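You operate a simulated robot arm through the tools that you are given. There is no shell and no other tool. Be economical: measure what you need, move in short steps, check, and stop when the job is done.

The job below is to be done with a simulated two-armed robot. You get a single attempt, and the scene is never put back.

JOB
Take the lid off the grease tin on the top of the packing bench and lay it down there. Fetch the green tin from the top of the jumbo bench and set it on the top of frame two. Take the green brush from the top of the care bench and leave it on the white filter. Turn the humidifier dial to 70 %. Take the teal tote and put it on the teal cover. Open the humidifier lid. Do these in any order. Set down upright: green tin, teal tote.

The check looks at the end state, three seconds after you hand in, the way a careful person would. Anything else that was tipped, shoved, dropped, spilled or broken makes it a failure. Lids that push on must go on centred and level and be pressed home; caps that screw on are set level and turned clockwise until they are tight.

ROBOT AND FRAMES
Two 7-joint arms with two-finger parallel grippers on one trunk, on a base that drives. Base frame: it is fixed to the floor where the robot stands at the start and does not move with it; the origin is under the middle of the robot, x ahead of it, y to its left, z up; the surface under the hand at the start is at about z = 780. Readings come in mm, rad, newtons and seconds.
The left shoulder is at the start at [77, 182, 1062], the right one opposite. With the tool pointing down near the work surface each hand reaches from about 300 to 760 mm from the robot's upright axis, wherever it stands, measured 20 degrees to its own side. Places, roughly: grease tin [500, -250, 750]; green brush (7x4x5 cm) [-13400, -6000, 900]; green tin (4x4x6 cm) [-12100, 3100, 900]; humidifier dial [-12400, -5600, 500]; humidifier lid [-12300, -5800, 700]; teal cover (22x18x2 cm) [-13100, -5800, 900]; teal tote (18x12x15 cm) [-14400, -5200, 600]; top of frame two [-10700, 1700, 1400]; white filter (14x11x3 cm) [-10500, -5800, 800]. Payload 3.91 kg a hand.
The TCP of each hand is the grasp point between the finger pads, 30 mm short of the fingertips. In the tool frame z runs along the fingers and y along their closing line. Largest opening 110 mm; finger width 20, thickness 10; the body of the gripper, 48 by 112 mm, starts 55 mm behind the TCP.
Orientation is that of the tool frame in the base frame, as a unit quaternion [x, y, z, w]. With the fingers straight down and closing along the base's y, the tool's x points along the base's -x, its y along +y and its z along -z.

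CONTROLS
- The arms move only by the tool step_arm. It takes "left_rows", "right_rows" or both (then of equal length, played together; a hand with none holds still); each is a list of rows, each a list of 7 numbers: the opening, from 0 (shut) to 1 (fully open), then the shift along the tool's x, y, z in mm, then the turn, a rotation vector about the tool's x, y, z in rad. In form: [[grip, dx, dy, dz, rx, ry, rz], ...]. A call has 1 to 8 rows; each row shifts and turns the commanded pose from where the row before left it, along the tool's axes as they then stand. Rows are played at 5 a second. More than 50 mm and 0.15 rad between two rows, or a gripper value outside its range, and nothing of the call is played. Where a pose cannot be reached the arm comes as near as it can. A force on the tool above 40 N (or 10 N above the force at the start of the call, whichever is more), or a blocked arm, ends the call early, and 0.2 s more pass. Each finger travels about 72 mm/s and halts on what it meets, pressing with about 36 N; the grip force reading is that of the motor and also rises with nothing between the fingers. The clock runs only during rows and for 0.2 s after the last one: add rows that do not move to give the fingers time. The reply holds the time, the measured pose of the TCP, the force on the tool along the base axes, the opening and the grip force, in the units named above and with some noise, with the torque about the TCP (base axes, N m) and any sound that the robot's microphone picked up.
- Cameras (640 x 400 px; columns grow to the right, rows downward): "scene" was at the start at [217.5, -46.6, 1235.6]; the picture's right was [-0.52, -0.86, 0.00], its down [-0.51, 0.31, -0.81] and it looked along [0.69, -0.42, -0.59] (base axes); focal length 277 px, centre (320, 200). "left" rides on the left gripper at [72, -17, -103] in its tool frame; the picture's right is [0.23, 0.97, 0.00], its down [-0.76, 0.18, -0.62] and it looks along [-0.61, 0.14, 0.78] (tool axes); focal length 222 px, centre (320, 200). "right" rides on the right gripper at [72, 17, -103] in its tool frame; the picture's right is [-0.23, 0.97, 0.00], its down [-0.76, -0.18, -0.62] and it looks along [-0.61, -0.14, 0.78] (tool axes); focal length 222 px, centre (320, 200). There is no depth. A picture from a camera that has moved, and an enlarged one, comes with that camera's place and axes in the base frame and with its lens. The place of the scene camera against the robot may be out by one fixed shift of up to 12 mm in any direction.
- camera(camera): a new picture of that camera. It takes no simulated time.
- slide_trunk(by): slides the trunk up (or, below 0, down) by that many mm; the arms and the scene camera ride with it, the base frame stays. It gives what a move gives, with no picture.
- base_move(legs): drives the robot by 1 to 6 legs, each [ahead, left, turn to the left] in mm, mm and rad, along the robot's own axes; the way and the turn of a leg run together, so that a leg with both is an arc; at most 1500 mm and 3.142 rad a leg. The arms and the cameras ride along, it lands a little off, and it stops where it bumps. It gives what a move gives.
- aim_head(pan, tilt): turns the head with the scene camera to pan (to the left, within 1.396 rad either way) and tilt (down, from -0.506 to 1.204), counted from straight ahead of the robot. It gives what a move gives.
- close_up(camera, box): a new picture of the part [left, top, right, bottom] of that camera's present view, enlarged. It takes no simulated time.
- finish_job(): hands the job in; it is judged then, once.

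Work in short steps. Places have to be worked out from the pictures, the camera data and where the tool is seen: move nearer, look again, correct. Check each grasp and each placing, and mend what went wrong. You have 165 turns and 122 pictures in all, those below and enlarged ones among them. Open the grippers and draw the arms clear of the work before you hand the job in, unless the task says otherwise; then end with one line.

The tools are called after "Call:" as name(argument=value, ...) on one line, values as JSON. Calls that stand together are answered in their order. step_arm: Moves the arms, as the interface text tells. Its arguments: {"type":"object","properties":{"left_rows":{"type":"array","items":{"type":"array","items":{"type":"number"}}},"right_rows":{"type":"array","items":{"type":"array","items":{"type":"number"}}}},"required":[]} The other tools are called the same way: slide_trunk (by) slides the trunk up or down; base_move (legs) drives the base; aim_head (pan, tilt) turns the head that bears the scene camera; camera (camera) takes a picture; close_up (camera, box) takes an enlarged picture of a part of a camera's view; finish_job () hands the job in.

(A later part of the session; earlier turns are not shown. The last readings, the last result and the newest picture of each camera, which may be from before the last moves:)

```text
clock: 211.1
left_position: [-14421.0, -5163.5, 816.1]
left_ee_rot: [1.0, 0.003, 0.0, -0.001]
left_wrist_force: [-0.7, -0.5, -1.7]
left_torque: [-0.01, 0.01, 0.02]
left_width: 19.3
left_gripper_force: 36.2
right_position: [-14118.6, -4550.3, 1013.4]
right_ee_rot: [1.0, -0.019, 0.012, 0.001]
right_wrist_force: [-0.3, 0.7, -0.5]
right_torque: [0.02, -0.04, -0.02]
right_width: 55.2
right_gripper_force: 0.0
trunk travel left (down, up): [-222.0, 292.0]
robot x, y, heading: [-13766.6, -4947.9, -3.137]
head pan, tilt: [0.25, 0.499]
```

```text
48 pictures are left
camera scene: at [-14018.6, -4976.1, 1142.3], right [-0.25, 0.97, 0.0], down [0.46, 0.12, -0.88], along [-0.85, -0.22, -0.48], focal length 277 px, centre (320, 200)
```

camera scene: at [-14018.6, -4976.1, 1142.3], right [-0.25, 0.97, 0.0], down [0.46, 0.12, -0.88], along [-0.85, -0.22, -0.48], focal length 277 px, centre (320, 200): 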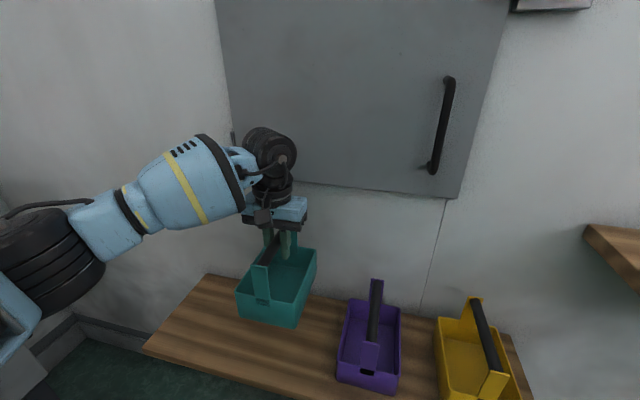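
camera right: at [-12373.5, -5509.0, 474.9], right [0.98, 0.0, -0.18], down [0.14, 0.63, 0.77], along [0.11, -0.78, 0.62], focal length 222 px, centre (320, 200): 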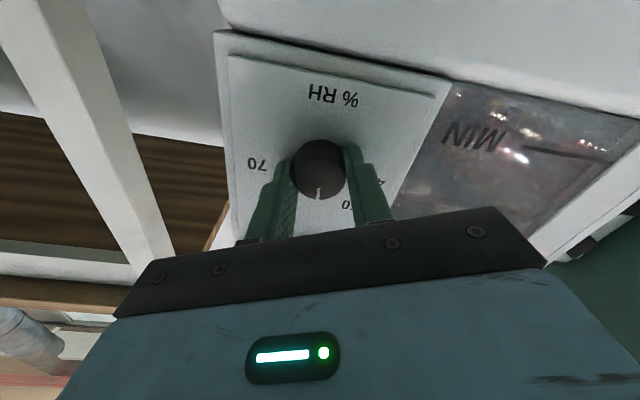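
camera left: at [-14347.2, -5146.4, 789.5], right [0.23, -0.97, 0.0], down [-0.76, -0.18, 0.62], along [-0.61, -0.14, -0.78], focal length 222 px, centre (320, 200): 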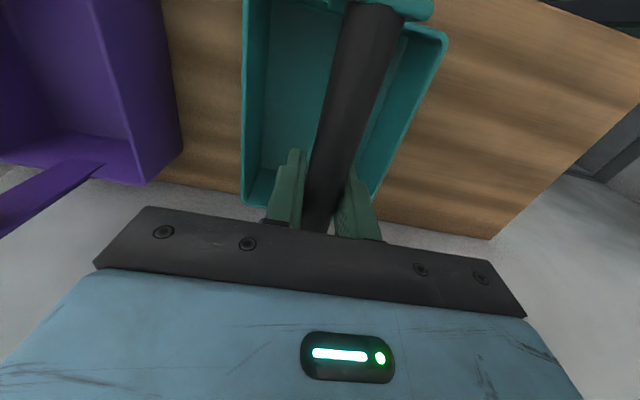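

Tote lifted cleanly. Raise the trunk and pull the tote in for the drive.

Call:
slide_trunk(by=240)

Call:
step_arm(left_rows=[[0.0, 40, 0, -10, 0, 0, 0], [0.0, 40, 0, -10, 0, 0, 0], [0.0, 40, 0, -10, 0, 0, 0], [0.0, 40, 0, -10, 0, 0, 0], [0.0, 40, 0, -10, 0, 0, 0]])

Call:
base_move(legs=[[-470, 0, 0], [0, 0, 1.565]])

Call:
aim_head(pan=0.0, tilt=0.6)

Call:
camera(camera="scene")

```text
clock: 213.6
left_position: [-14421.4, -5163.1, 1055.7]
left_ee_rot: [1.0, 0.002, 0.0, -0.001]
left_wrist_force: [0.1, 0.4, -3.0]
left_torque: [-0.04, 0.05, 0.0]
left_width: 19.1
left_gripper_force: 35.8
right_position: [-14117.2, -4550.1, 1253.5]
right_ee_rot: [1.0, -0.018, 0.012, 0.0]
right_wrist_force: [0.5, -0.5, 0.9]
right_torque: [0.0, 0.0, 0.0]
right_width: 55.1
right_gripper_force: 0.0
trunk travel left (down, up): [-462.0, 52.0]
robot x, y, heading: [-13764.8, -4949.5, -3.137]
head pan, tilt: [0.25, 0.499]
```

```text
clock: 214.8
left_position: [-14220.2, -5162.9, 1106.2]
left_ee_rot: [1.0, 0.004, -0.002, -0.001]
left_wrist_force: [0.5, -0.8, -3.7]
left_torque: [0.01, 0.05, -0.01]
left_width: 18.9
left_gripper_force: 35.7
right_position: [-14117.0, -4551.2, 1254.8]
right_ee_rot: [1.0, -0.018, 0.011, 0.0]
right_wrist_force: [-0.3, 0.0, 0.2]
right_torque: [-0.04, 0.01, -0.02]
right_width: 55.3
right_gripper_force: 0.1
trunk travel left (down, up): [-462.0, 52.0]
robot x, y, heading: [-13767.4, -4950.7, -3.141]
head pan, tilt: [0.25, 0.499]
```

```text
clock: 221.4
left_position: [-13089.4, -5406.2, 1106.6]
left_ee_rot: [0.709, 0.705, -0.001, 0.0]
left_wrist_force: [-0.2, -0.3, -3.6]
left_torque: [-0.01, 0.0, -0.01]
left_width: 19.4
left_gripper_force: 36.0
right_position: [-13699.9, -5295.8, 1254.7]
right_ee_rot: [0.724, 0.69, 0.009, -0.008]
right_wrist_force: [-0.1, -0.3, -0.2]
right_torque: [0.01, 0.01, 0.0]
right_width: 54.8
right_gripper_force: 0.0
trunk travel left (down, up): [-462.0, 52.0]
robot x, y, heading: [-13295.8, -4948.4, -1.576]
head pan, tilt: [0.25, 0.499]
```

```text
clock: 222.2
left_position: [-13090.1, -5406.9, 1106.2]
left_ee_rot: [0.709, 0.705, -0.002, -0.001]
left_wrist_force: [-0.6, -0.1, -3.0]
left_torque: [0.02, -0.04, 0.02]
left_width: 19.3
left_gripper_force: 35.8
right_position: [-13699.8, -5297.3, 1253.9]
right_ee_rot: [0.723, 0.69, 0.008, -0.008]
right_wrist_force: [0.0, 0.2, -1.1]
right_torque: [-0.02, 0.02, -0.04]
right_width: 55.1
right_gripper_force: 0.1
trunk travel left (down, up): [-462.0, 52.0]
robot x, y, heading: [-13294.9, -4945.5, -1.574]
head pan, tilt: [0.0, 0.6]
```

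```text
47 pictures are left
camera scene: at [-13292.9, -5112.3, 1393.9], right [-1.0, 0.0, 0.0], down [0.0, 0.56, -0.83], along [0.0, -0.83, -0.56], focal length 277 px, centre (320, 200)
```

scene: 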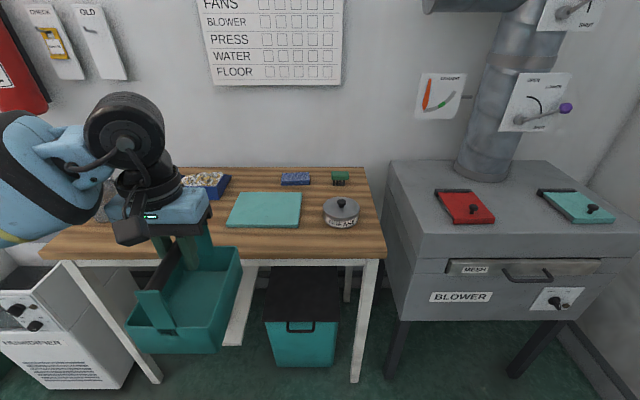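

The teal cover is the slab on the bench, centre ≈(-13129,-5807), 220 wide in x. I'll roll the tote 90° so its long side lies along the cover's long side, then approach.

Call:
step_arm(left_rows=[[0.0, 0, 0, 0, 0, 0, 0.143], [0.0, 0, 0, 0, 0, 0, 0.143], [0.0, 0, 0, 0, 0, 0, 0.143], [0.0, 0, 0, 0, 0, 0, 0.143], [0.0, 0, 0, 0, 0, 0, 0.143], [0.0, 0, 0, 0, 0, 0, 0.143], [0.0, 0, 0, 0, 0, 0, 0.143], [0.0, 0, 0, 0, 0, 0, 0.143]])

Call:
step_arm(left_rows=[[0.0, 0, 0, 0, 0, 0, 0.143], [0.0, 0, 0, 0, 0, 0, 0.143], [0.0, 0, 0, 0, 0, 0, 0.141], [0.0, 0, 0, 0, 0, 0, 0]])

Call:
base_move(legs=[[200, 0, 0]])

Call:
camera(camera="scene")

```text
clock: 224.0
left_position: [-13094.1, -5397.6, 1089.8]
left_ee_rot: [0.966, 0.255, 0.013, 0.038]
left_wrist_force: [-0.6, 1.2, -2.1]
left_torque: [0.0, 0.04, -0.02]
left_width: 19.3
left_gripper_force: 36.2
left hand out of reach, approached as far as the arm can: row 7, 8
right_position: [-13700.2, -5296.1, 1254.4]
right_ee_rot: [0.723, 0.69, 0.008, -0.007]
right_wrist_force: [-0.3, -0.4, -0.9]
right_torque: [-0.05, -0.03, 0.01]
right_width: 54.9
right_gripper_force: 0.1
trunk travel left (down, up): [-462.0, 52.0]
robot x, y, heading: [-13296.7, -4949.3, -1.579]
head pan, tilt: [0.0, 0.6]
```

```text
clock: 225.0
left_position: [-13094.4, -5398.6, 1089.6]
left_ee_rot: [0.966, 0.256, 0.014, 0.038]
left_wrist_force: [0.1, -0.6, -2.9]
left_torque: [0.01, 0.06, 0.01]
left_width: 19.3
left_gripper_force: 35.9
left hand out of reach, approached as far as the arm can: row 1, 2, 3
right_position: [-13700.6, -5296.6, 1255.0]
right_ee_rot: [0.724, 0.69, 0.009, -0.008]
right_wrist_force: [0.0, -0.2, 0.0]
right_torque: [-0.02, -0.01, 0.02]
right_width: 55.1
right_gripper_force: 0.1
trunk travel left (down, up): [-462.0, 52.0]
robot x, y, heading: [-13298.2, -4947.3, -1.578]
head pan, tilt: [0.0, 0.6]
```

```text
clock: 226.6
left_position: [-13094.3, -5598.3, 1089.3]
left_ee_rot: [0.966, 0.256, 0.013, 0.038]
left_wrist_force: [0.1, -0.6, -2.6]
left_torque: [0.0, 0.03, 0.0]
left_width: 19.4
left_gripper_force: 36.5
right_position: [-13700.4, -5497.4, 1256.4]
right_ee_rot: [0.723, 0.691, 0.008, -0.008]
right_wrist_force: [-0.1, 0.3, 0.6]
right_torque: [-0.02, 0.03, 0.01]
right_width: 55.1
right_gripper_force: 0.1
trunk travel left (down, up): [-462.0, 52.0]
robot x, y, heading: [-13296.6, -5150.0, -1.574]
head pan, tilt: [0.0, 0.6]
```

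```text
46 pictures are left
camera scene: at [-13293.6, -5312.4, 1393.9], right [-1.0, 0.0, 0.0], down [0.0, 0.56, -0.83], along [0.0, -0.83, -0.56], focal length 277 px, centre (320, 200)
```

scene: 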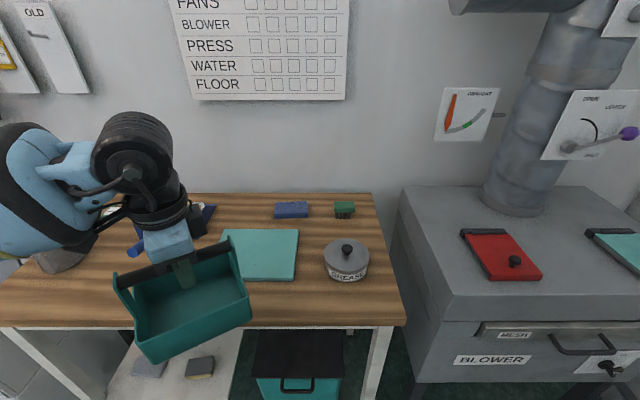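

The wrist allows only 60° of roll. I'll instead turn the base 0.5 rad right, from a spot further left, so the tote aligns with the cover.

Call:
base_move(legs=[[-150, 0, 0], [0, 290, 0], [0, 0, -0.52]])

Call:
base_move(legs=[[150, 90, 0]])

Call:
aim_head(pan=0.3, tilt=0.75)

Call:
camera(camera="scene")

```text
clock: 232.2
left_position: [-13050.1, -5490.9, 1087.8]
left_ee_rot: [0.999, 0.002, 0.003, 0.04]
left_wrist_force: [0.3, 0.2, -2.3]
left_torque: [0.01, 0.0, 0.0]
left_width: 19.3
left_gripper_force: 36.1
right_position: [-13528.8, -5104.1, 1255.4]
right_ee_rot: [0.875, 0.484, 0.009, -0.005]
right_wrist_force: [0.5, -0.7, 0.7]
right_torque: [0.01, -0.01, 0.01]
right_width: 55.3
right_gripper_force: 0.1
trunk travel left (down, up): [-462.0, 52.0]
robot x, y, heading: [-13005.6, -4998.7, -2.091]
head pan, tilt: [0.0, 0.6]
```

```text
clock: 233.7
left_position: [-13045.4, -5664.8, 1088.7]
left_ee_rot: [0.999, 0.002, 0.003, 0.041]
left_wrist_force: [-0.2, -0.1, -3.2]
left_torque: [-0.04, 0.04, 0.03]
left_width: 19.3
left_gripper_force: 35.8
right_position: [-13524.9, -5277.1, 1255.6]
right_ee_rot: [0.875, 0.483, 0.01, -0.005]
right_wrist_force: [0.1, 0.0, -1.4]
right_torque: [0.01, 0.01, 0.03]
right_width: 55.0
right_gripper_force: 0.0
trunk travel left (down, up): [-462.0, 52.0]
robot x, y, heading: [-13001.0, -5174.5, -2.092]
head pan, tilt: [0.0, 0.6]
```

```text
clock: 234.5
left_position: [-13047.5, -5664.9, 1089.0]
left_ee_rot: [0.999, 0.001, 0.003, 0.041]
left_wrist_force: [0.0, 0.1, -2.5]
left_torque: [0.03, -0.02, 0.01]
left_width: 19.4
left_gripper_force: 36.1
right_position: [-13523.7, -5278.1, 1253.8]
right_ee_rot: [0.875, 0.483, 0.009, -0.005]
right_wrist_force: [0.3, 0.2, 0.2]
right_torque: [0.04, -0.02, -0.01]
right_width: 55.2
right_gripper_force: 0.1
trunk travel left (down, up): [-462.0, 52.0]
robot x, y, heading: [-12999.0, -5176.1, -2.095]
head pan, tilt: [0.3, 0.75]
```

```text
45 pictures are left
camera scene: at [-13053.0, -5320.1, 1381.0], right [-0.98, 0.22, 0.0], down [0.15, 0.67, -0.73], along [-0.16, -0.71, -0.68], focal length 277 px, centre (320, 200)
```

scene: 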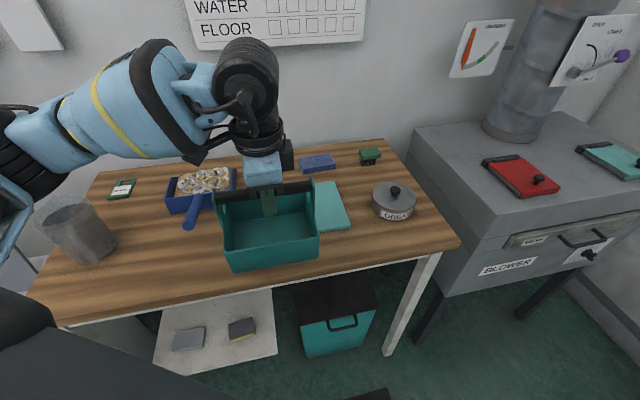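

Tote is parallel to the cover. Level it (4.7° tilt) and move above the cover centre ≈(-13122,-5803).

Call:
step_arm(left_rows=[[0.0, 0, 0, 0, 0.082, 0, 0], [0.0, -19, 34.5, 0, 0, 0, 0], [0.0, -19, 34.5, 0, 0, 0, 0], [0.0, -19, 34.5, 0, 0, 0, 0], [0.0, -18, 34.5, 0, 0, 0, 0], [0.0, 0, 0, 40, 0, 0, 0], [0.0, 0, 0, 0, 0, 0, 0]])

Call:
camera(camera="scene")

Call:
camera(camera="left")

```text
clock: 236.1
left_position: [-13029.8, -5649.9, 1028.3]
left_ee_rot: [1.0, 0.002, 0.002, -0.001]
left_wrist_force: [-0.3, 0.0, -2.5]
left_torque: [-0.04, -0.01, 0.02]
left_width: 19.2
left_gripper_force: 36.2
left hand out of reach, approached as far as the arm can: row 1, 2, 3, 4, 5
right_position: [-13524.9, -5277.4, 1255.2]
right_ee_rot: [0.875, 0.483, 0.009, -0.006]
right_wrist_force: [-0.2, 1.0, -0.3]
right_torque: [0.01, -0.03, 0.01]
right_width: 55.0
right_gripper_force: 0.1
trunk travel left (down, up): [-462.0, 52.0]
robot x, y, heading: [-13007.4, -5177.7, -2.093]
head pan, tilt: [0.3, 0.75]
```

```text
44 pictures are left
camera scene: at [-13053.0, -5319.9, 1381.0], right [-0.98, 0.22, 0.0], down [0.15, 0.67, -0.73], along [-0.16, -0.71, -0.68], focal length 277 px, centre (320, 200)
```

scene: 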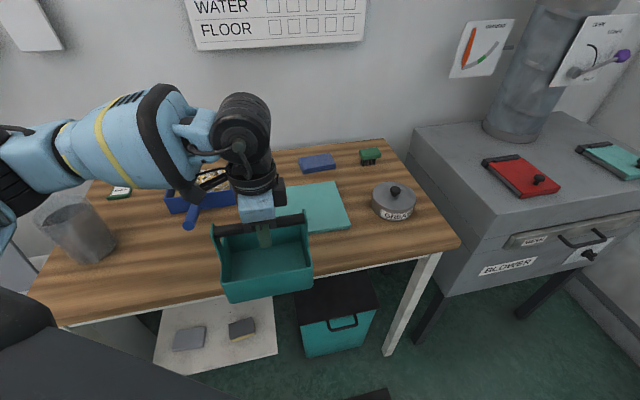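

```text
43 pictures are left
camera left: at [-12957.5, -5631.9, 1133.1], right [0.23, -0.97, 0.0], down [-0.76, -0.18, 0.62], along [-0.6, -0.14, -0.79], focal length 222 px, centre (320, 200)
```

left: 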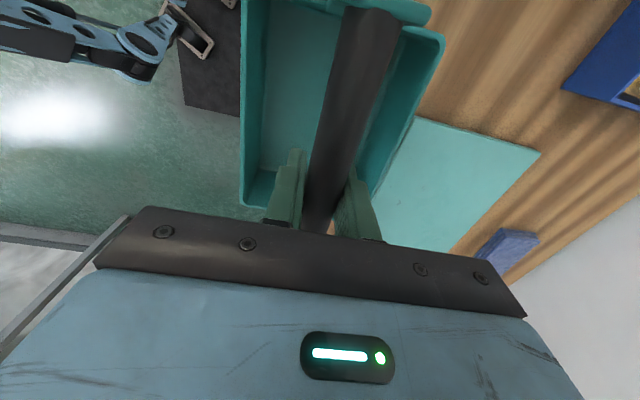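

The wrist is at its limit. Better: roll the hand back 0.5 rad and turn the base a further 0.5 right, which keeps the tote aligned but frees the wrist. Raise first.

Call:
slide_trunk(by=48)

Call:
step_arm(left_rows=[[0.0, 0, 0, 0, 0, 0, -0.125], [0.0, 0, 0, 0, 0, 0, -0.125], [0.0, 0, 0, 0, 0, 0, -0.125], [0.0, 0, 0, 0, 0, 0, -0.125], [0.0, 0, 0, -30, 0, 0, 0], [0.0, 0, 0, -20, 0, 0, 0]])

Call:
base_move(legs=[[-60, 0, 0], [0, 0, -0.5], [0, 100, 0]])

Call:
aim_head(pan=0.7, tilt=0.75)

Call:
camera(camera="scene")

```text
clock: 237.0
left_position: [-13027.8, -5642.3, 1145.7]
left_ee_rot: [0.997, 0.004, -0.039, 0.072]
left_wrist_force: [0.3, -0.4, -2.2]
left_torque: [0.05, -0.01, 0.01]
left_width: 19.1
left_gripper_force: 36.0
right_position: [-13525.2, -5278.6, 1301.7]
right_ee_rot: [0.875, 0.483, 0.012, -0.007]
right_wrist_force: [0.0, 0.4, 0.0]
right_torque: [0.0, -0.02, -0.01]
right_width: 55.1
right_gripper_force: 0.0
trunk travel left (down, up): [-510.0, 4.0]
robot x, y, heading: [-13003.5, -5171.8, -2.093]
head pan, tilt: [0.3, 0.75]
```

```text
clock: 238.4
left_position: [-13022.5, -5634.9, 1196.3]
left_ee_rot: [0.964, 0.251, -0.058, 0.062]
left_wrist_force: [0.1, -0.1, -1.9]
left_torque: [-0.01, -0.03, 0.0]
left_width: 19.3
left_gripper_force: 35.8
right_position: [-13524.6, -5276.7, 1303.0]
right_ee_rot: [0.875, 0.484, 0.01, -0.006]
right_wrist_force: [0.1, -0.7, -0.1]
right_torque: [-0.03, 0.0, 0.0]
right_width: 55.1
right_gripper_force: 0.1
trunk travel left (down, up): [-510.0, 4.0]
robot x, y, heading: [-13005.5, -5171.1, -2.093]
head pan, tilt: [0.3, 0.75]
```

```text
clock: 241.9
left_position: [-13159.4, -5601.9, 1196.0]
left_ee_rot: [0.996, 0.004, -0.07, 0.046]
left_wrist_force: [0.3, 0.1, -2.4]
left_torque: [0.03, -0.02, 0.0]
left_width: 18.9
left_gripper_force: 35.5
right_position: [-13428.1, -5047.2, 1302.3]
right_ee_rot: [0.968, 0.252, 0.011, -0.003]
right_wrist_force: [0.2, 0.6, -0.2]
right_torque: [-0.06, -0.01, 0.02]
right_width: 55.0
right_gripper_force: 0.0
trunk travel left (down, up): [-510.0, 4.0]
robot x, y, heading: [-12918.3, -5207.7, -2.587]
head pan, tilt: [0.3, 0.75]
```

```text
clock: 242.8
left_position: [-13159.9, -5602.3, 1195.5]
left_ee_rot: [0.997, 0.004, -0.07, 0.045]
left_wrist_force: [-0.3, 0.3, -3.4]
left_torque: [0.01, 0.01, 0.01]
left_width: 19.4
left_gripper_force: 36.3
right_position: [-13429.2, -5047.2, 1302.4]
right_ee_rot: [0.968, 0.252, 0.011, -0.003]
right_wrist_force: [-1.1, 0.6, -0.3]
right_torque: [0.0, 0.02, 0.04]
right_width: 55.1
right_gripper_force: 0.1
trunk travel left (down, up): [-510.0, 4.0]
robot x, y, heading: [-12921.0, -5209.2, -2.596]
head pan, tilt: [0.7, 0.75]
```

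```text
42 pictures are left
camera scene: at [-12955.0, -5295.3, 1435.2], right [-0.95, 0.31, 0.0], down [0.21, 0.65, -0.73], along [-0.23, -0.69, -0.68], focal length 277 px, centre (320, 200)
```

scene: 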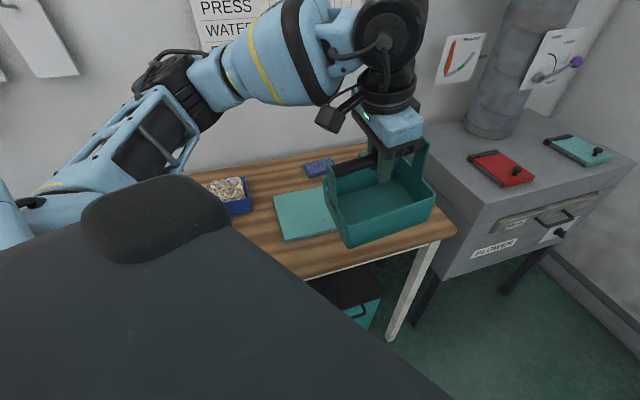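

Cover centre refined to (-13117,-5808). Level the tote and move over it.

Call:
step_arm(left_rows=[[0.0, 0, 0, 10, 0.045, 0.07, 0], [0.0, 0, 0, 10, 0.045, 0.07, 0], [0.0, 7, 34, 8, 0, 0, 0], [0.0, 7, 34, 8, 0, 0, 0], [0.0, 7, 34, 8, 0, 0, 0], [0.0, 7, 34, 8, 0, 0, 0], [0.0, 7, 35, 8, 0, 0, 0], [0.0, 8, 35, 8, 0, 0, 0]])

Call:
camera(camera="scene")

```text
clock: 244.6
left_position: [-13130.9, -5752.8, 1141.1]
left_ee_rot: [1.0, 0.005, -0.001, 0.0]
left_wrist_force: [-0.2, -0.6, -3.4]
left_torque: [-0.01, 0.0, -0.01]
left_width: 19.2
left_gripper_force: 35.5
left hand out of reach, approached as far as the arm can: row 7, 8
right_position: [-13429.2, -5049.2, 1303.5]
right_ee_rot: [0.968, 0.252, 0.011, -0.003]
right_wrist_force: [0.6, 0.2, 0.9]
right_torque: [-0.02, 0.05, -0.03]
right_width: 55.2
right_gripper_force: 0.0
trunk travel left (down, up): [-510.0, 4.0]
robot x, y, heading: [-12921.9, -5209.3, -2.589]
head pan, tilt: [0.7, 0.75]
```

```text
41 pictures are left
camera scene: at [-12955.1, -5295.7, 1435.2], right [-0.95, 0.31, 0.0], down [0.21, 0.65, -0.73], along [-0.23, -0.69, -0.68], focal length 277 px, centre (320, 200)
```

scene: 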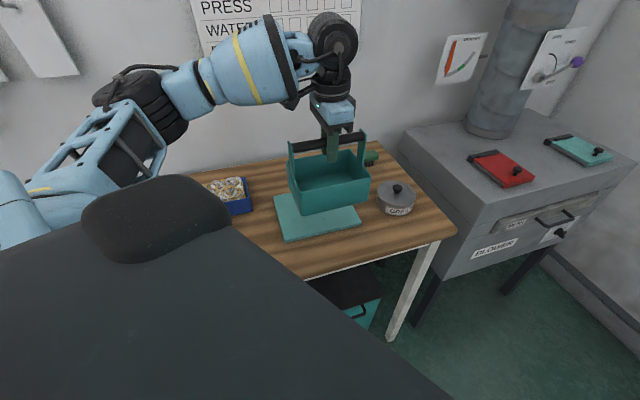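

Shift base 62 mm left to finish the alignment, then descend.

Call:
base_move(legs=[[-5, 62, 0]])

Call:
step_arm(left_rows=[[0.0, 0, 0, 30, 0, 0, 0], [0.0, 0, 0, 30, 0, 0, 0], [0.0, 0, 0, 12, 0, 0, 0], [0.0, 0, 0, 0, 0, 0, 0]])

Call:
close_up(camera="scene", box=[220, 90, 460, 290])

```text
clock: 245.8
left_position: [-13095.4, -5801.7, 1142.1]
left_ee_rot: [1.0, 0.004, 0.0, 0.0]
left_wrist_force: [-0.2, 0.1, -3.2]
left_torque: [0.02, 0.0, 0.02]
left_width: 19.3
left_gripper_force: 36.0
right_position: [-13392.0, -5097.7, 1302.9]
right_ee_rot: [0.968, 0.252, 0.011, -0.002]
right_wrist_force: [-0.2, 0.3, 0.2]
right_torque: [-0.02, 0.0, -0.02]
right_width: 54.9
right_gripper_force: 0.1
trunk travel left (down, up): [-510.0, 4.0]
robot x, y, heading: [-12883.9, -5256.0, -2.59]
head pan, tilt: [0.7, 0.75]
```

```text
clock: 246.8
left_position: [-13093.2, -5800.5, 1070.0]
left_ee_rot: [1.0, 0.004, -0.001, 0.0]
left_wrist_force: [-0.6, -1.0, -1.9]
left_torque: [0.03, 0.01, 0.0]
left_width: 19.3
left_gripper_force: 36.0
right_position: [-13392.3, -5098.8, 1303.8]
right_ee_rot: [0.968, 0.251, 0.011, -0.003]
right_wrist_force: [0.6, 0.2, -0.3]
right_torque: [-0.02, 0.0, -0.02]
right_width: 54.8
right_gripper_force: 0.0
trunk travel left (down, up): [-510.0, 4.0]
robot x, y, heading: [-12879.2, -5260.1, -2.584]
head pan, tilt: [0.7, 0.75]
```

```text
2.00 times, centred on (340, 190) of scene
camera zoom: at [-12918.2, -5345.5, 1435.2], right [-0.95, 0.31, 0.0], down [0.21, 0.65, -0.73], along [-0.23, -0.69, -0.68], focal length 554 px, centre (280, 220)
```

zoom: 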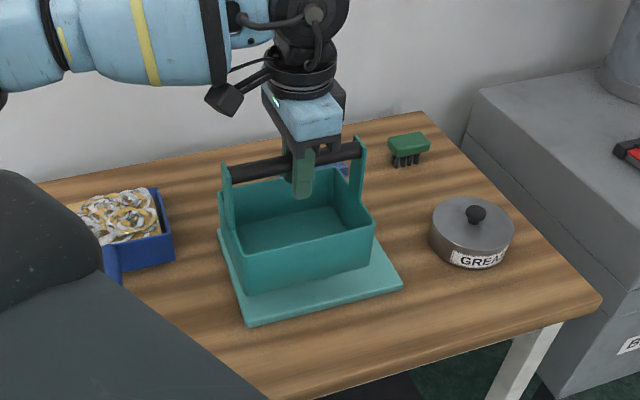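

Slightly left of centre; correct by -18 mm in x, -8 in y, then lower in small steps.

Call:
step_arm(left_rows=[[0.0, -18, 8, 0, 0, 0, 0], [0.0, 0, 0, 12, 0, 0, 0], [0.0, 0, 0, 8, 0, 0, 0], [0.0, 0, 0, 4, 0, 0, 0], [0.0, 0, 0, 4, 0, 0, 0], [0.0, 0, 0, 3, 0, 0, 0], [0.0, 0, 0, 0, 0, 0, 0]])

Call:
close_up(camera="scene", box=[260, 120, 420, 270])

```text
clock: 248.4
left_position: [-13093.0, -5801.7, 1037.9]
left_ee_rot: [1.0, 0.006, 0.0, 0.0]
left_wrist_force: [-0.2, -0.5, -3.4]
left_torque: [0.01, -0.01, 0.02]
left_width: 19.4
left_gripper_force: 36.3
left hand out of reach, approached as far as the arm can: row 1
right_position: [-13390.8, -5098.4, 1302.5]
right_ee_rot: [0.968, 0.252, 0.012, -0.003]
right_wrist_force: [-0.5, -0.6, 0.4]
right_torque: [-0.04, -0.03, -0.01]
right_width: 54.9
right_gripper_force: 0.2
trunk travel left (down, up): [-510.0, 4.0]
robot x, y, heading: [-12883.3, -5257.6, -2.587]
head pan, tilt: [0.7, 0.75]
```

```text
2.67 times, centred on (340, 195) of scene
camera zoom: at [-12918.2, -5345.6, 1435.2], right [-0.95, 0.31, 0.0], down [0.21, 0.65, -0.73], along [-0.23, -0.69, -0.68], focal length 738 px, centre (267, 213)
```

zoom: 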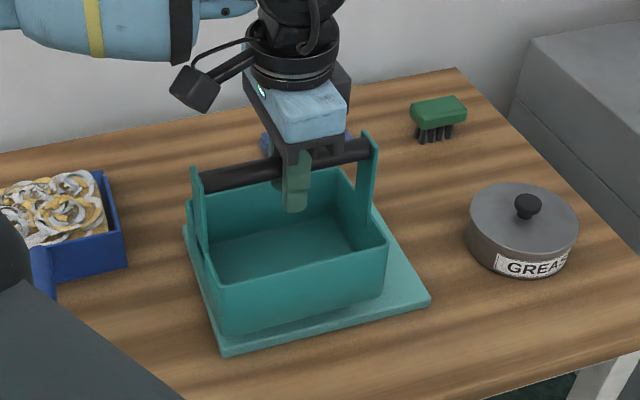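

Use the base for the last 15 mm, then continue lowering.

Call:
base_move(legs=[[17, 0, 0]])

Call:
step_arm(left_rows=[[0.0, 0, 0, 3, 0, 0, 0], [0.0, 0, 0, 3, 0, 0, 0], [0.0, 0, 0, 3, 0, 0, 0], [0.0, 0, 0, 3, 0, 0, 0], [0.0, 0, 0, 3, 0, 0, 0]])

Call:
close_up(camera="scene", box=[260, 120, 420, 270])

```text
clock: 249.2
left_position: [-13105.9, -5808.5, 1039.4]
left_ee_rot: [1.0, 0.005, -0.003, 0.001]
left_wrist_force: [0.6, 0.0, -2.1]
left_torque: [-0.04, 0.01, 0.01]
left_width: 19.3
left_gripper_force: 36.2
right_position: [-13403.7, -5104.3, 1303.7]
right_ee_rot: [0.968, 0.252, 0.009, -0.002]
right_wrist_force: [0.4, 0.7, -0.4]
right_torque: [0.02, 0.0, 0.01]
right_width: 55.2
right_gripper_force: 0.1
trunk travel left (down, up): [-510.0, 4.0]
robot x, y, heading: [-12895.3, -5265.6, -2.592]
head pan, tilt: [0.7, 0.75]
```

```text
clock: 250.4
left_position: [-13108.2, -5809.8, 1021.6]
left_ee_rot: [1.0, 0.005, -0.002, 0.0]
left_wrist_force: [-0.3, -0.1, -2.7]
left_torque: [-0.01, 0.01, 0.02]
left_width: 19.1
left_gripper_force: 36.3
right_position: [-13405.8, -5107.2, 1302.9]
right_ee_rot: [0.968, 0.252, 0.011, -0.003]
right_wrist_force: [1.0, -0.5, -0.2]
right_torque: [0.01, -0.01, 0.04]
right_width: 55.0
right_gripper_force: 0.0
trunk travel left (down, up): [-510.0, 4.0]
robot x, y, heading: [-12897.3, -5267.2, -2.59]
head pan, tilt: [0.7, 0.75]
```

```text
2.67 times, centred on (340, 195) of scene
camera zoom: at [-12932.3, -5354.3, 1435.2], right [-0.95, 0.31, 0.0], down [0.21, 0.65, -0.73], along [-0.23, -0.69, -0.68], focal length 738 px, centre (267, 213)
```

zoom: 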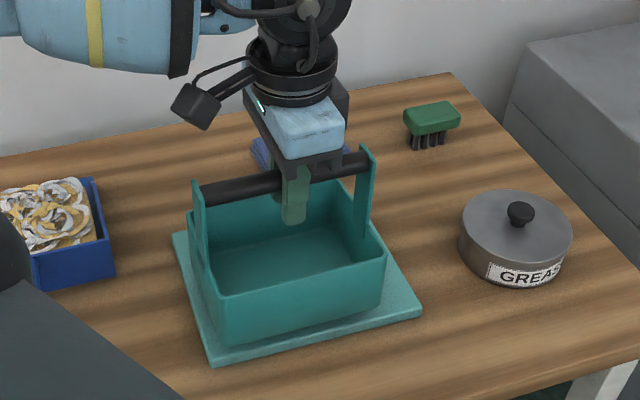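

Well centred now. Continue lowering in 3 mm steps until contact.

Call:
step_arm(left_rows=[[0.0, 0, 0, 3, 0, 0, 0], [0.0, 0, 0, 3, 0, 0, 0], [0.0, 0, 0, 3, 0, 0, 0], [0.0, 0, 0, 2, 0, 0, 0], [0.0, 0, 0, 2, 0, 0, 0], [0.0, 0, 0, 2, 0, 0, 0]])

```text
clock: 251.8
left_position: [-13106.6, -5809.1, 1007.4]
left_ee_rot: [1.0, 0.005, 0.0, 0.0]
left_wrist_force: [0.5, 1.0, -2.4]
left_torque: [0.0, 0.01, 0.0]
left_width: 19.4
left_gripper_force: 36.0
right_position: [-13405.2, -5106.8, 1302.9]
right_ee_rot: [0.968, 0.251, 0.011, -0.002]
right_wrist_force: [0.1, -0.3, -0.4]
right_torque: [0.01, -0.02, 0.02]
right_width: 55.1
right_gripper_force: 0.0
trunk travel left (down, up): [-510.0, 4.0]
robot x, y, heading: [-12899.4, -5264.6, -2.591]
head pan, tilt: [0.7, 0.75]
```

Call:
step_arm(left_rows=[[0.0, 0, 0, 2, 0, 0, 0], [0.0, 0, 0, 2, 0, 0, 0], [0.0, 0, 0, 2, 0, 0, 0], [0.0, 0, 0, 2, 0, 0, 0], [0.0, 0, 0, 2, 0, 0, 0], [0.0, 0, 0, 2, 0, 0, 0], [0.0, 0, 0, 2, 0, 0, 0], [0.0, 0, 0, 2, 0, 0, 0]])

Call:
close_up(camera="scene", box=[260, 120, 420, 270])

```text
clock: 253.6
left_position: [-13108.5, -5808.9, 997.6]
left_ee_rot: [1.0, 0.005, -0.004, 0.002]
left_wrist_force: [2.8, -1.2, 31.8]
left_torque: [0.04, 0.08, -0.02]
left_width: 20.1
left_gripper_force: 35.4
right_position: [-13403.8, -5105.1, 1304.1]
right_ee_rot: [0.968, 0.252, 0.01, -0.001]
right_wrist_force: [1.2, 0.3, -0.5]
right_torque: [-0.01, 0.02, 0.01]
right_width: 55.2
right_gripper_force: 0.1
trunk travel left (down, up): [-510.0, 4.0]
robot x, y, heading: [-12900.3, -5265.0, -2.592]
head pan, tilt: [0.7, 0.75]
```

```text
2.67 times, centred on (340, 195) of scene
camera zoom: at [-12930.5, -5351.4, 1435.6], right [-0.95, 0.31, 0.0], down [0.21, 0.65, -0.73], along [-0.23, -0.7, -0.68], focal length 738 px, centre (267, 213)
```

zoom: 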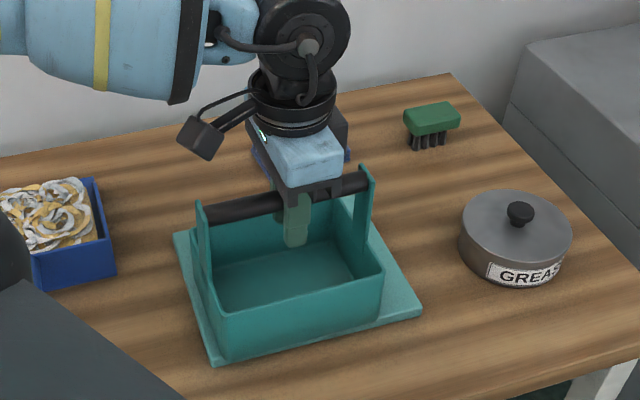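

Tote rests on the cover. Ease up 4 mm, open, rise clear.

Call:
step_arm(left_rows=[[0.0, 0, 0, -4, 0, 0, 0], [0.3, 0, 0, 0, 0, 0, 0], [0.45, 0, 0, 0, 0, 0, 0], [0.45, 0, 0, -30, 0, 0, 0], [0.45, 0, 0, -40, 0, 0, 0], [0.45, 0, 0, -40, 0, 0, 0], [0.45, 0, 0, -40, 0, 0, 0]])

Call:
camera(camera="scene")

```text
clock: 255.2
left_position: [-13106.2, -5808.9, 1145.4]
left_ee_rot: [1.0, 0.005, -0.001, 0.0]
left_wrist_force: [-0.7, -0.6, 0.4]
left_torque: [0.0, 0.0, 0.01]
left_width: 49.3
left_gripper_force: 0.0
right_position: [-13405.1, -5106.3, 1303.5]
right_ee_rot: [0.968, 0.252, 0.011, -0.003]
right_wrist_force: [-0.2, 0.6, 0.7]
right_torque: [0.01, -0.01, -0.01]
right_width: 55.0
right_gripper_force: 0.2
trunk travel left (down, up): [-510.0, 4.0]
robot x, y, heading: [-12892.7, -5271.5, -2.584]
head pan, tilt: [0.7, 0.75]
```

```text
36 pictures are left
camera scene: at [-12932.0, -5353.5, 1435.3], right [-0.95, 0.31, 0.0], down [0.21, 0.65, -0.73], along [-0.23, -0.69, -0.68], focal length 277 px, centre (320, 200)
```

scene: 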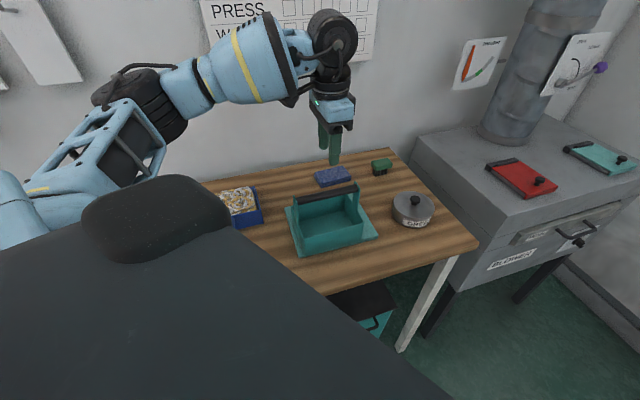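

Tote stands on the cover. Next the brush at ≈(-13362,-5988): use the right hand. Back off, face -y, and line up with the base at about x=-13162.

Call:
base_move(legs=[[-150, 0, 0], [0, 0, 1.018], [0, -397, 0], [85, 0, 0]])

Call:
aim_head(pan=-0.3, tilt=0.7)

Call:
camera(camera="scene")

```text
clock: 263.4
left_position: [-12812.6, -5732.0, 1147.0]
left_ee_rot: [0.871, 0.491, -0.001, 0.001]
left_wrist_force: [0.4, -0.8, -0.8]
left_torque: [0.01, 0.01, 0.01]
left_width: 49.6
left_gripper_force: 0.1
right_position: [-13567.7, -5618.4, 1303.4]
right_ee_rot: [0.723, 0.691, 0.007, -0.007]
right_wrist_force: [0.4, 0.0, -0.6]
right_torque: [0.0, 0.01, 0.0]
right_width: 55.0
right_gripper_force: 0.1
trunk travel left (down, up): [-510.0, 4.0]
robot x, y, heading: [-13162.0, -5270.2, -1.568]
head pan, tilt: [0.7, 0.75]
```

```text
clock: 264.7
left_position: [-12812.4, -5733.1, 1147.1]
left_ee_rot: [0.871, 0.491, -0.001, 0.001]
left_wrist_force: [0.0, 0.7, 0.1]
left_torque: [-0.02, -0.02, -0.02]
left_width: 49.6
left_gripper_force: 0.1
right_position: [-13567.1, -5618.3, 1303.1]
right_ee_rot: [0.723, 0.691, 0.009, -0.008]
right_wrist_force: [-0.1, -0.3, 0.3]
right_torque: [-0.02, 0.01, 0.03]
right_width: 55.3
right_gripper_force: 0.0
trunk travel left (down, up): [-510.0, 4.0]
robot x, y, heading: [-13161.9, -5268.7, -1.573]
head pan, tilt: [-0.3, 0.7]
```

```text
35 pictures are left
camera scene: at [-13186.1, -5367.3, 1439.4], right [-0.95, 0.3, 0.0], down [0.19, 0.62, -0.76], along [-0.23, -0.73, -0.64], focal length 277 px, centre (320, 200)
```

scene: 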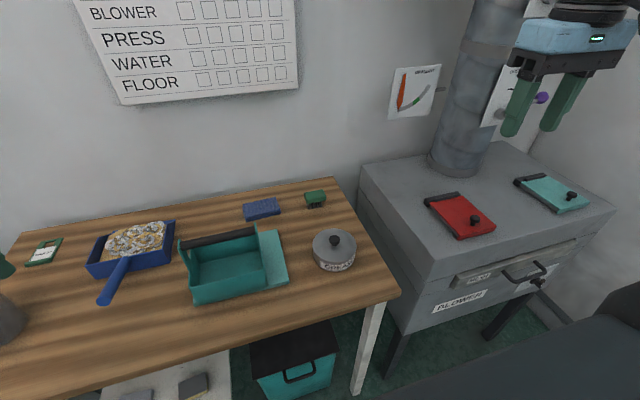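

Brush at (-13366,-5989). Lower the trunk 100 and bring the right hand over it in two steps.

Call:
slide_trunk(by=-100)

Call:
step_arm(right_rows=[[0.8, -40, 22, 5, 0, 0, 0.046], [0.9, -40, 22, 15, 0, 0, 0], [0.9, -40, 22, 15, 0, 0, 0], [0.9, -40, 20, 20, 0, 0, 0], [0.9, -40, 20, 20, 0, 0, 0], [0.9, -40, 20, 20, 0, 0, 0], [0.9, -40, 20, 20, 0, 0, 0], [0.9, -40, 20, 20, 0, 0, 0]])

Call:
step_arm(right_rows=[[0.9, -25, 17, 20, 0, 0, 0], [0.9, -26, 18, 20, 0, 0, 0], [0.9, 0, 0, 20, 0, 0, 0], [0.9, 0, 0, 0, 0, 0, 0]])

Call:
camera(camera="right")

```text
clock: 266.0
left_position: [-12812.4, -5733.5, 1046.1]
left_ee_rot: [0.871, 0.491, -0.001, 0.002]
left_wrist_force: [0.4, -0.6, 0.7]
left_torque: [0.0, -0.02, 0.01]
left_width: 49.5
left_gripper_force: 0.1
right_position: [-13567.3, -5618.6, 1203.3]
right_ee_rot: [0.723, 0.69, 0.008, -0.007]
right_wrist_force: [-0.5, 0.5, 0.4]
right_torque: [0.03, -0.03, 0.0]
right_width: 55.0
right_gripper_force: 0.0
trunk travel left (down, up): [-410.0, 104.0]
robot x, y, heading: [-13162.3, -5267.9, -1.577]
head pan, tilt: [-0.3, 0.7]
```

```text
clock: 267.8
left_position: [-12813.4, -5732.5, 1046.2]
left_ee_rot: [0.871, 0.491, -0.001, -0.001]
left_wrist_force: [0.0, -0.2, -0.5]
left_torque: [0.01, 0.02, -0.03]
left_width: 49.4
left_gripper_force: 0.1
right_position: [-13456.0, -5892.8, 1075.9]
right_ee_rot: [0.739, 0.674, 0.009, -0.007]
right_wrist_force: [-0.9, -0.1, 0.2]
right_torque: [-0.02, 0.0, -0.02]
right_width: 99.1
right_gripper_force: 0.0
right hand out of reach, approached as far as the arm can: row 7, 8
trunk travel left (down, up): [-410.0, 104.0]
robot x, y, heading: [-13163.3, -5271.7, -1.577]
head pan, tilt: [-0.3, 0.7]
```

```text
clock: 268.8
left_position: [-12813.0, -5732.6, 1045.6]
left_ee_rot: [0.871, 0.491, -0.001, 0.0]
left_wrist_force: [0.4, 0.0, 0.2]
left_torque: [0.0, 0.02, 0.03]
left_width: 49.5
left_gripper_force: 0.1
right_position: [-13449.4, -5888.6, 1027.2]
right_ee_rot: [0.738, 0.675, 0.009, -0.008]
right_wrist_force: [-0.3, -0.3, -0.4]
right_torque: [0.01, 0.02, -0.01]
right_width: 99.2
right_gripper_force: 0.0
right hand out of reach, approached as far as the arm can: row 1, 2
trunk travel left (down, up): [-410.0, 104.0]
robot x, y, heading: [-13165.7, -5266.5, -1.575]
head pan, tilt: [-0.3, 0.7]
```

```text
34 pictures are left
camera right: at [-13426.3, -5820.4, 1133.8], right [0.95, -0.31, -0.01], down [-0.25, -0.76, 0.61], along [-0.2, -0.57, -0.8], focal length 222 px, centre (320, 200)
```

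right: 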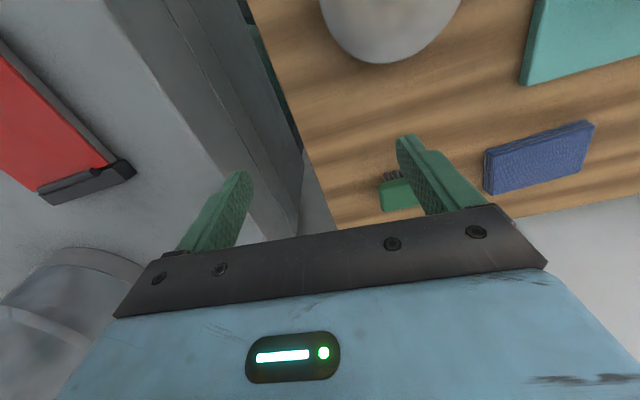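

Reach short because the shoulder is too low relative to the hand. Raise the trunk, shift base left 60 and forward 20, then reach down and forward.

Call:
slide_trunk(by=95)

Call:
base_move(legs=[[20, 60, 0]])

Call:
step_arm(right_rows=[[0.9, 0, 0, 40, 0, 0, -0.09], [0.9, 0, 0, 40, 0, 0, 0], [0.9, 0, 0, 40, 0, 0, 0], [0.9, -27, 0, 10, 0, 0, 0], [0.9, -27, 0, 0, 0, 0, 0], [0.9, -27, 0, 0, 0, 0, 0], [0.9, 0, 0, 0, 0, 0, 0]])

Call:
camera(camera="right")

```text
clock: 270.1
left_position: [-12812.3, -5735.3, 1140.2]
left_ee_rot: [0.872, 0.49, 0.0, -0.002]
left_wrist_force: [0.2, -1.1, -0.5]
left_torque: [-0.01, -0.02, 0.0]
left_width: 49.2
left_gripper_force: 0.0
right_position: [-13450.3, -5862.9, 1251.3]
right_ee_rot: [0.736, 0.671, -0.063, 0.071]
right_wrist_force: [0.0, -0.3, -1.5]
right_torque: [0.0, -0.02, 0.01]
right_width: 99.1
right_gripper_force: 0.0
trunk travel left (down, up): [-505.0, 9.0]
robot x, y, heading: [-13165.2, -5272.5, -1.571]
head pan, tilt: [-0.3, 0.7]
```

```text
clock: 271.3
left_position: [-12753.9, -5752.7, 1140.1]
left_ee_rot: [0.871, 0.492, -0.001, 0.0]
left_wrist_force: [0.5, -0.7, 0.0]
left_torque: [-0.03, 0.0, 0.04]
left_width: 49.5
left_gripper_force: 0.0
right_position: [-13391.7, -5882.6, 1253.5]
right_ee_rot: [0.736, 0.67, -0.065, 0.072]
right_wrist_force: [0.0, -0.4, -0.1]
right_torque: [-0.02, 0.03, 0.0]
right_width: 99.2
right_gripper_force: 0.0
trunk travel left (down, up): [-505.0, 9.0]
robot x, y, heading: [-13106.5, -5290.1, -1.572]
head pan, tilt: [-0.3, 0.7]
```

```text
clock: 272.9
left_position: [-12753.2, -5753.3, 1141.8]
left_ee_rot: [0.872, 0.49, -0.001, 0.0]
left_wrist_force: [-0.8, 0.0, -0.5]
left_torque: [-0.01, 0.0, -0.02]
left_width: 49.8
left_gripper_force: 0.1
right_position: [-13415.3, -5915.2, 1142.1]
right_ee_rot: [0.704, 0.703, -0.069, 0.07]
right_wrist_force: [0.5, -0.1, -0.2]
right_torque: [0.01, 0.04, 0.06]
right_width: 98.8
right_gripper_force: 0.0
right hand out of reach, approached as far as the arm can: row 4, 5, 6
trunk travel left (down, up): [-505.0, 9.0]
robot x, y, heading: [-13106.5, -5287.8, -1.576]
head pan, tilt: [-0.3, 0.7]
```

```text
33 pictures are left
camera right: at [-13397.5, -5823.9, 1230.6], right [0.97, -0.23, 0.05], down [-0.18, -0.62, 0.76], along [-0.14, -0.75, -0.65], focal length 222 px, centre (320, 200)
```

right: 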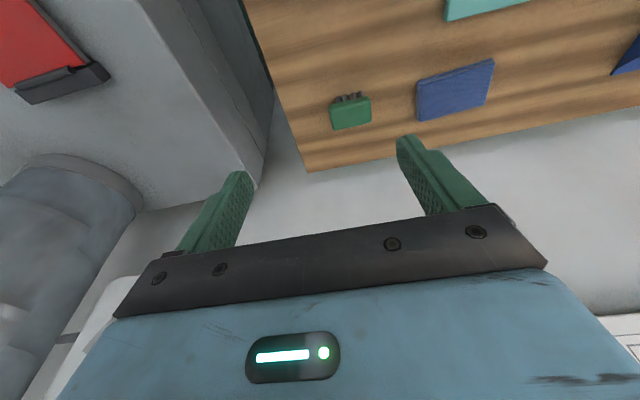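

Brush triangulates to ≈(-13380,-6010,900). Go down first (reach improves), then forward.

Call:
step_arm(right_rows=[[0.9, 9, 8, 42, 0, 0, 0], [0.9, 9, 9, 42, 0, 0, 0], [0.9, 9, 9, 42, 0, 0, 0], [0.9, -30, 9, 0, 0, 0, 0], [0.9, -30, 0, -3, 0, 0, 0], [0.9, -30, 0, -3, 0, 0, 0], [0.9, 0, 0, 0, 0, 0, 0]])

Call:
camera(camera="right")

```text
clock: 274.5
left_position: [-12754.3, -5754.2, 1140.3]
left_ee_rot: [0.871, 0.491, -0.001, 0.001]
left_wrist_force: [-0.4, -0.4, -0.5]
left_torque: [0.02, -0.05, -0.04]
left_width: 49.6
left_gripper_force: 0.0
right_position: [-13416.6, -5907.9, 1059.1]
right_ee_rot: [0.705, 0.703, -0.068, 0.07]
right_wrist_force: [0.5, 0.3, 0.0]
right_torque: [-0.01, 0.01, -0.01]
right_width: 99.0
right_gripper_force: 0.1
right hand out of reach, approached as far as the arm can: row 1, 2, 3, 4, 5, 6
trunk travel left (down, up): [-505.0, 9.0]
robot x, y, heading: [-13104.4, -5288.2, -1.57]
head pan, tilt: [-0.3, 0.7]
```

```text
32 pictures are left
camera right: at [-13399.5, -5816.7, 1146.9], right [0.97, -0.23, 0.05], down [-0.18, -0.62, 0.76], along [-0.14, -0.75, -0.65], focal length 222 px, centre (320, 200)
```

right: 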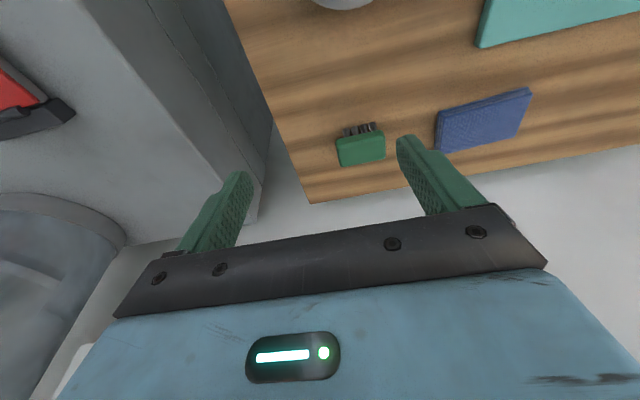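

Tilting the hand ~0.5 rad further forward gains the missing reach.

Call:
step_arm(right_rows=[[0.9, 0, 0, 0, 0, -0.125, 0], [0.9, 0, 0, 0, 0, -0.125, 0], [0.9, 0, 0, 0, 0, -0.125, 0], [0.9, 0, 0, 0, 0, -0.125, 0], [0.9, -13, 12, 37, 0, 0, 0], [0.9, -13, 12, 37, 0, 0, 0], [0.9, -12, 12, 36, 0, 0, 0], [0.9, 0, 0, 0, 0, 0, 0]])

Call:
camera(camera="right")

```text
clock: 276.3
left_position: [-12753.1, -5753.5, 1140.8]
left_ee_rot: [0.871, 0.491, -0.002, 0.0]
left_wrist_force: [-0.2, -0.3, 0.0]
left_torque: [-0.02, 0.0, 0.0]
left_width: 49.6
left_gripper_force: 0.1
right_position: [-13403.4, -5960.0, 1023.4]
right_ee_rot: [0.667, 0.663, -0.24, 0.241]
right_wrist_force: [0.4, -0.6, -0.2]
right_torque: [0.02, -0.02, -0.03]
right_width: 98.9
right_gripper_force: 0.0
right hand out of reach, approached as far as the arm can: row 6, 7
trunk travel left (down, up): [-505.0, 9.0]
robot x, y, heading: [-13100.8, -5291.2, -1.572]
head pan, tilt: [-0.3, 0.7]
```

```text
31 pictures are left
camera right: at [-13385.8, -5837.5, 1057.8], right [0.97, -0.18, 0.15], down [-0.18, -0.19, 0.97], along [-0.14, -0.97, -0.21], focal length 222 px, centre (320, 200)
```

right: 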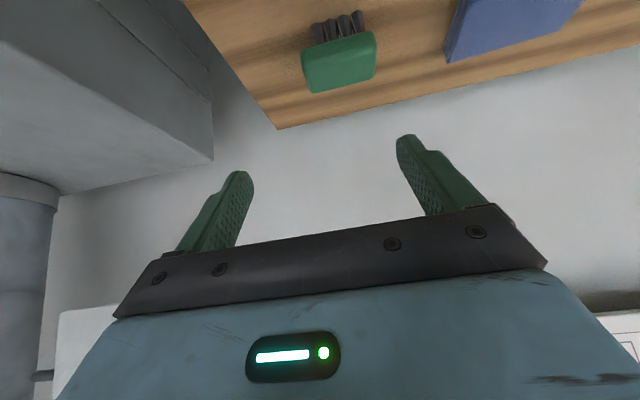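

Now brush at ≈(-13376,-6003,905). Descend and see how far the arm gets.

Call:
step_arm(right_rows=[[0.9, 17, 9, 21, 0, 0, 0], [0.9, 17, 9, 21, 0, 0, 0], [0.9, 17, 9, 21, 0, 0, 0], [0.9, -15, 0, 13, 0, 0, 0], [0.9, -15, 0, 13, 0, 0, 0], [0.9, 0, 0, 0, 0, 0, 0]])

```text
clock: 277.7
left_position: [-12753.0, -5753.7, 1140.2]
left_ee_rot: [0.871, 0.491, -0.001, 0.0]
left_wrist_force: [-0.3, 0.1, 1.4]
left_torque: [0.02, 0.01, 0.0]
left_width: 49.6
left_gripper_force: 0.0
right_position: [-13408.4, -5938.7, 987.6]
right_ee_rot: [0.666, 0.663, -0.24, 0.242]
right_wrist_force: [0.1, 0.2, 0.3]
right_torque: [-0.01, 0.01, 0.02]
right_width: 98.9
right_gripper_force: 0.1
right hand out of reach, approached as far as the arm can: row 1, 2, 3, 4, 5
trunk travel left (down, up): [-505.0, 9.0]
robot x, y, heading: [-13110.0, -5293.3, -1.576]
head pan, tilt: [-0.3, 0.7]
```

The arm is straight; with the shoulder nearer the hand's height it reaches further. Raise the hand 40 and lower the trunk 110, then extend.

Call:
step_arm(right_rows=[[0.9, -26, 0, -31, 0, 0, 0]])

Call:
slide_trunk(by=-90)

Call:
step_arm(right_rows=[[0.9, -20, 10, 17, 0, 0, 0], [0.9, -20, 10, 17, 0, 0, 0], [0.9, -10, 10, 8, 0, 0, 0], [0.9, 0, 0, 0, 0, 0, 0]])

Call:
camera(camera="right")

```text
clock: 278.1
left_position: [-12752.7, -5751.0, 1142.2]
left_ee_rot: [0.871, 0.491, -0.001, 0.001]
left_wrist_force: [-0.2, -0.5, 0.6]
left_torque: [0.01, 0.02, 0.02]
left_width: 49.6
left_gripper_force: 0.1
right_position: [-13408.8, -5936.8, 1030.8]
right_ee_rot: [0.666, 0.664, -0.24, 0.24]
right_wrist_force: [0.8, -0.1, -0.1]
right_torque: [-0.01, -0.02, -0.01]
right_width: 98.8
right_gripper_force: 0.1
trunk travel left (down, up): [-505.0, 9.0]
robot x, y, heading: [-13104.3, -5289.3, -1.577]
head pan, tilt: [-0.3, 0.7]
```

```text
clock: 279.4
left_position: [-12753.8, -5752.5, 1052.8]
left_ee_rot: [0.871, 0.491, -0.001, 0.001]
left_wrist_force: [0.0, -0.3, 0.1]
left_torque: [0.0, 0.0, 0.0]
left_width: 49.6
left_gripper_force: 0.0
right_position: [-13408.2, -5939.1, 940.7]
right_ee_rot: [0.666, 0.663, -0.241, 0.241]
right_wrist_force: [0.5, -0.3, -0.4]
right_torque: [0.03, -0.03, 0.01]
right_width: 98.9
right_gripper_force: 0.1
trunk travel left (down, up): [-415.0, 99.0]
robot x, y, heading: [-13105.8, -5291.0, -1.575]
head pan, tilt: [-0.3, 0.7]
```

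```text
clock: 280.4
left_position: [-12754.5, -5752.7, 1050.2]
left_ee_rot: [0.871, 0.491, 0.0, 0.001]
left_wrist_force: [0.2, 0.0, -0.5]
left_torque: [0.01, -0.02, -0.02]
left_width: 49.4
left_gripper_force: 0.0
right_position: [-13379.1, -6002.8, 939.7]
right_ee_rot: [0.666, 0.664, -0.24, 0.241]
right_wrist_force: [-1.0, 1.0, 0.1]
right_torque: [0.0, -0.01, 0.01]
right_width: 99.1
right_gripper_force: 0.0
trunk travel left (down, up): [-415.0, 99.0]
robot x, y, heading: [-13105.4, -5291.0, -1.572]
head pan, tilt: [-0.3, 0.7]
```

```text
30 pictures are left
camera right: at [-13361.4, -5882.5, 974.4], right [0.97, -0.18, 0.15], down [-0.18, -0.19, 0.97], along [-0.14, -0.97, -0.21], focal length 222 px, centre (320, 200)
```

right: 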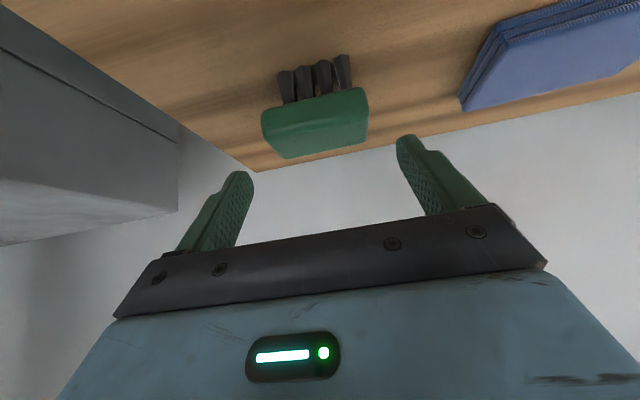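

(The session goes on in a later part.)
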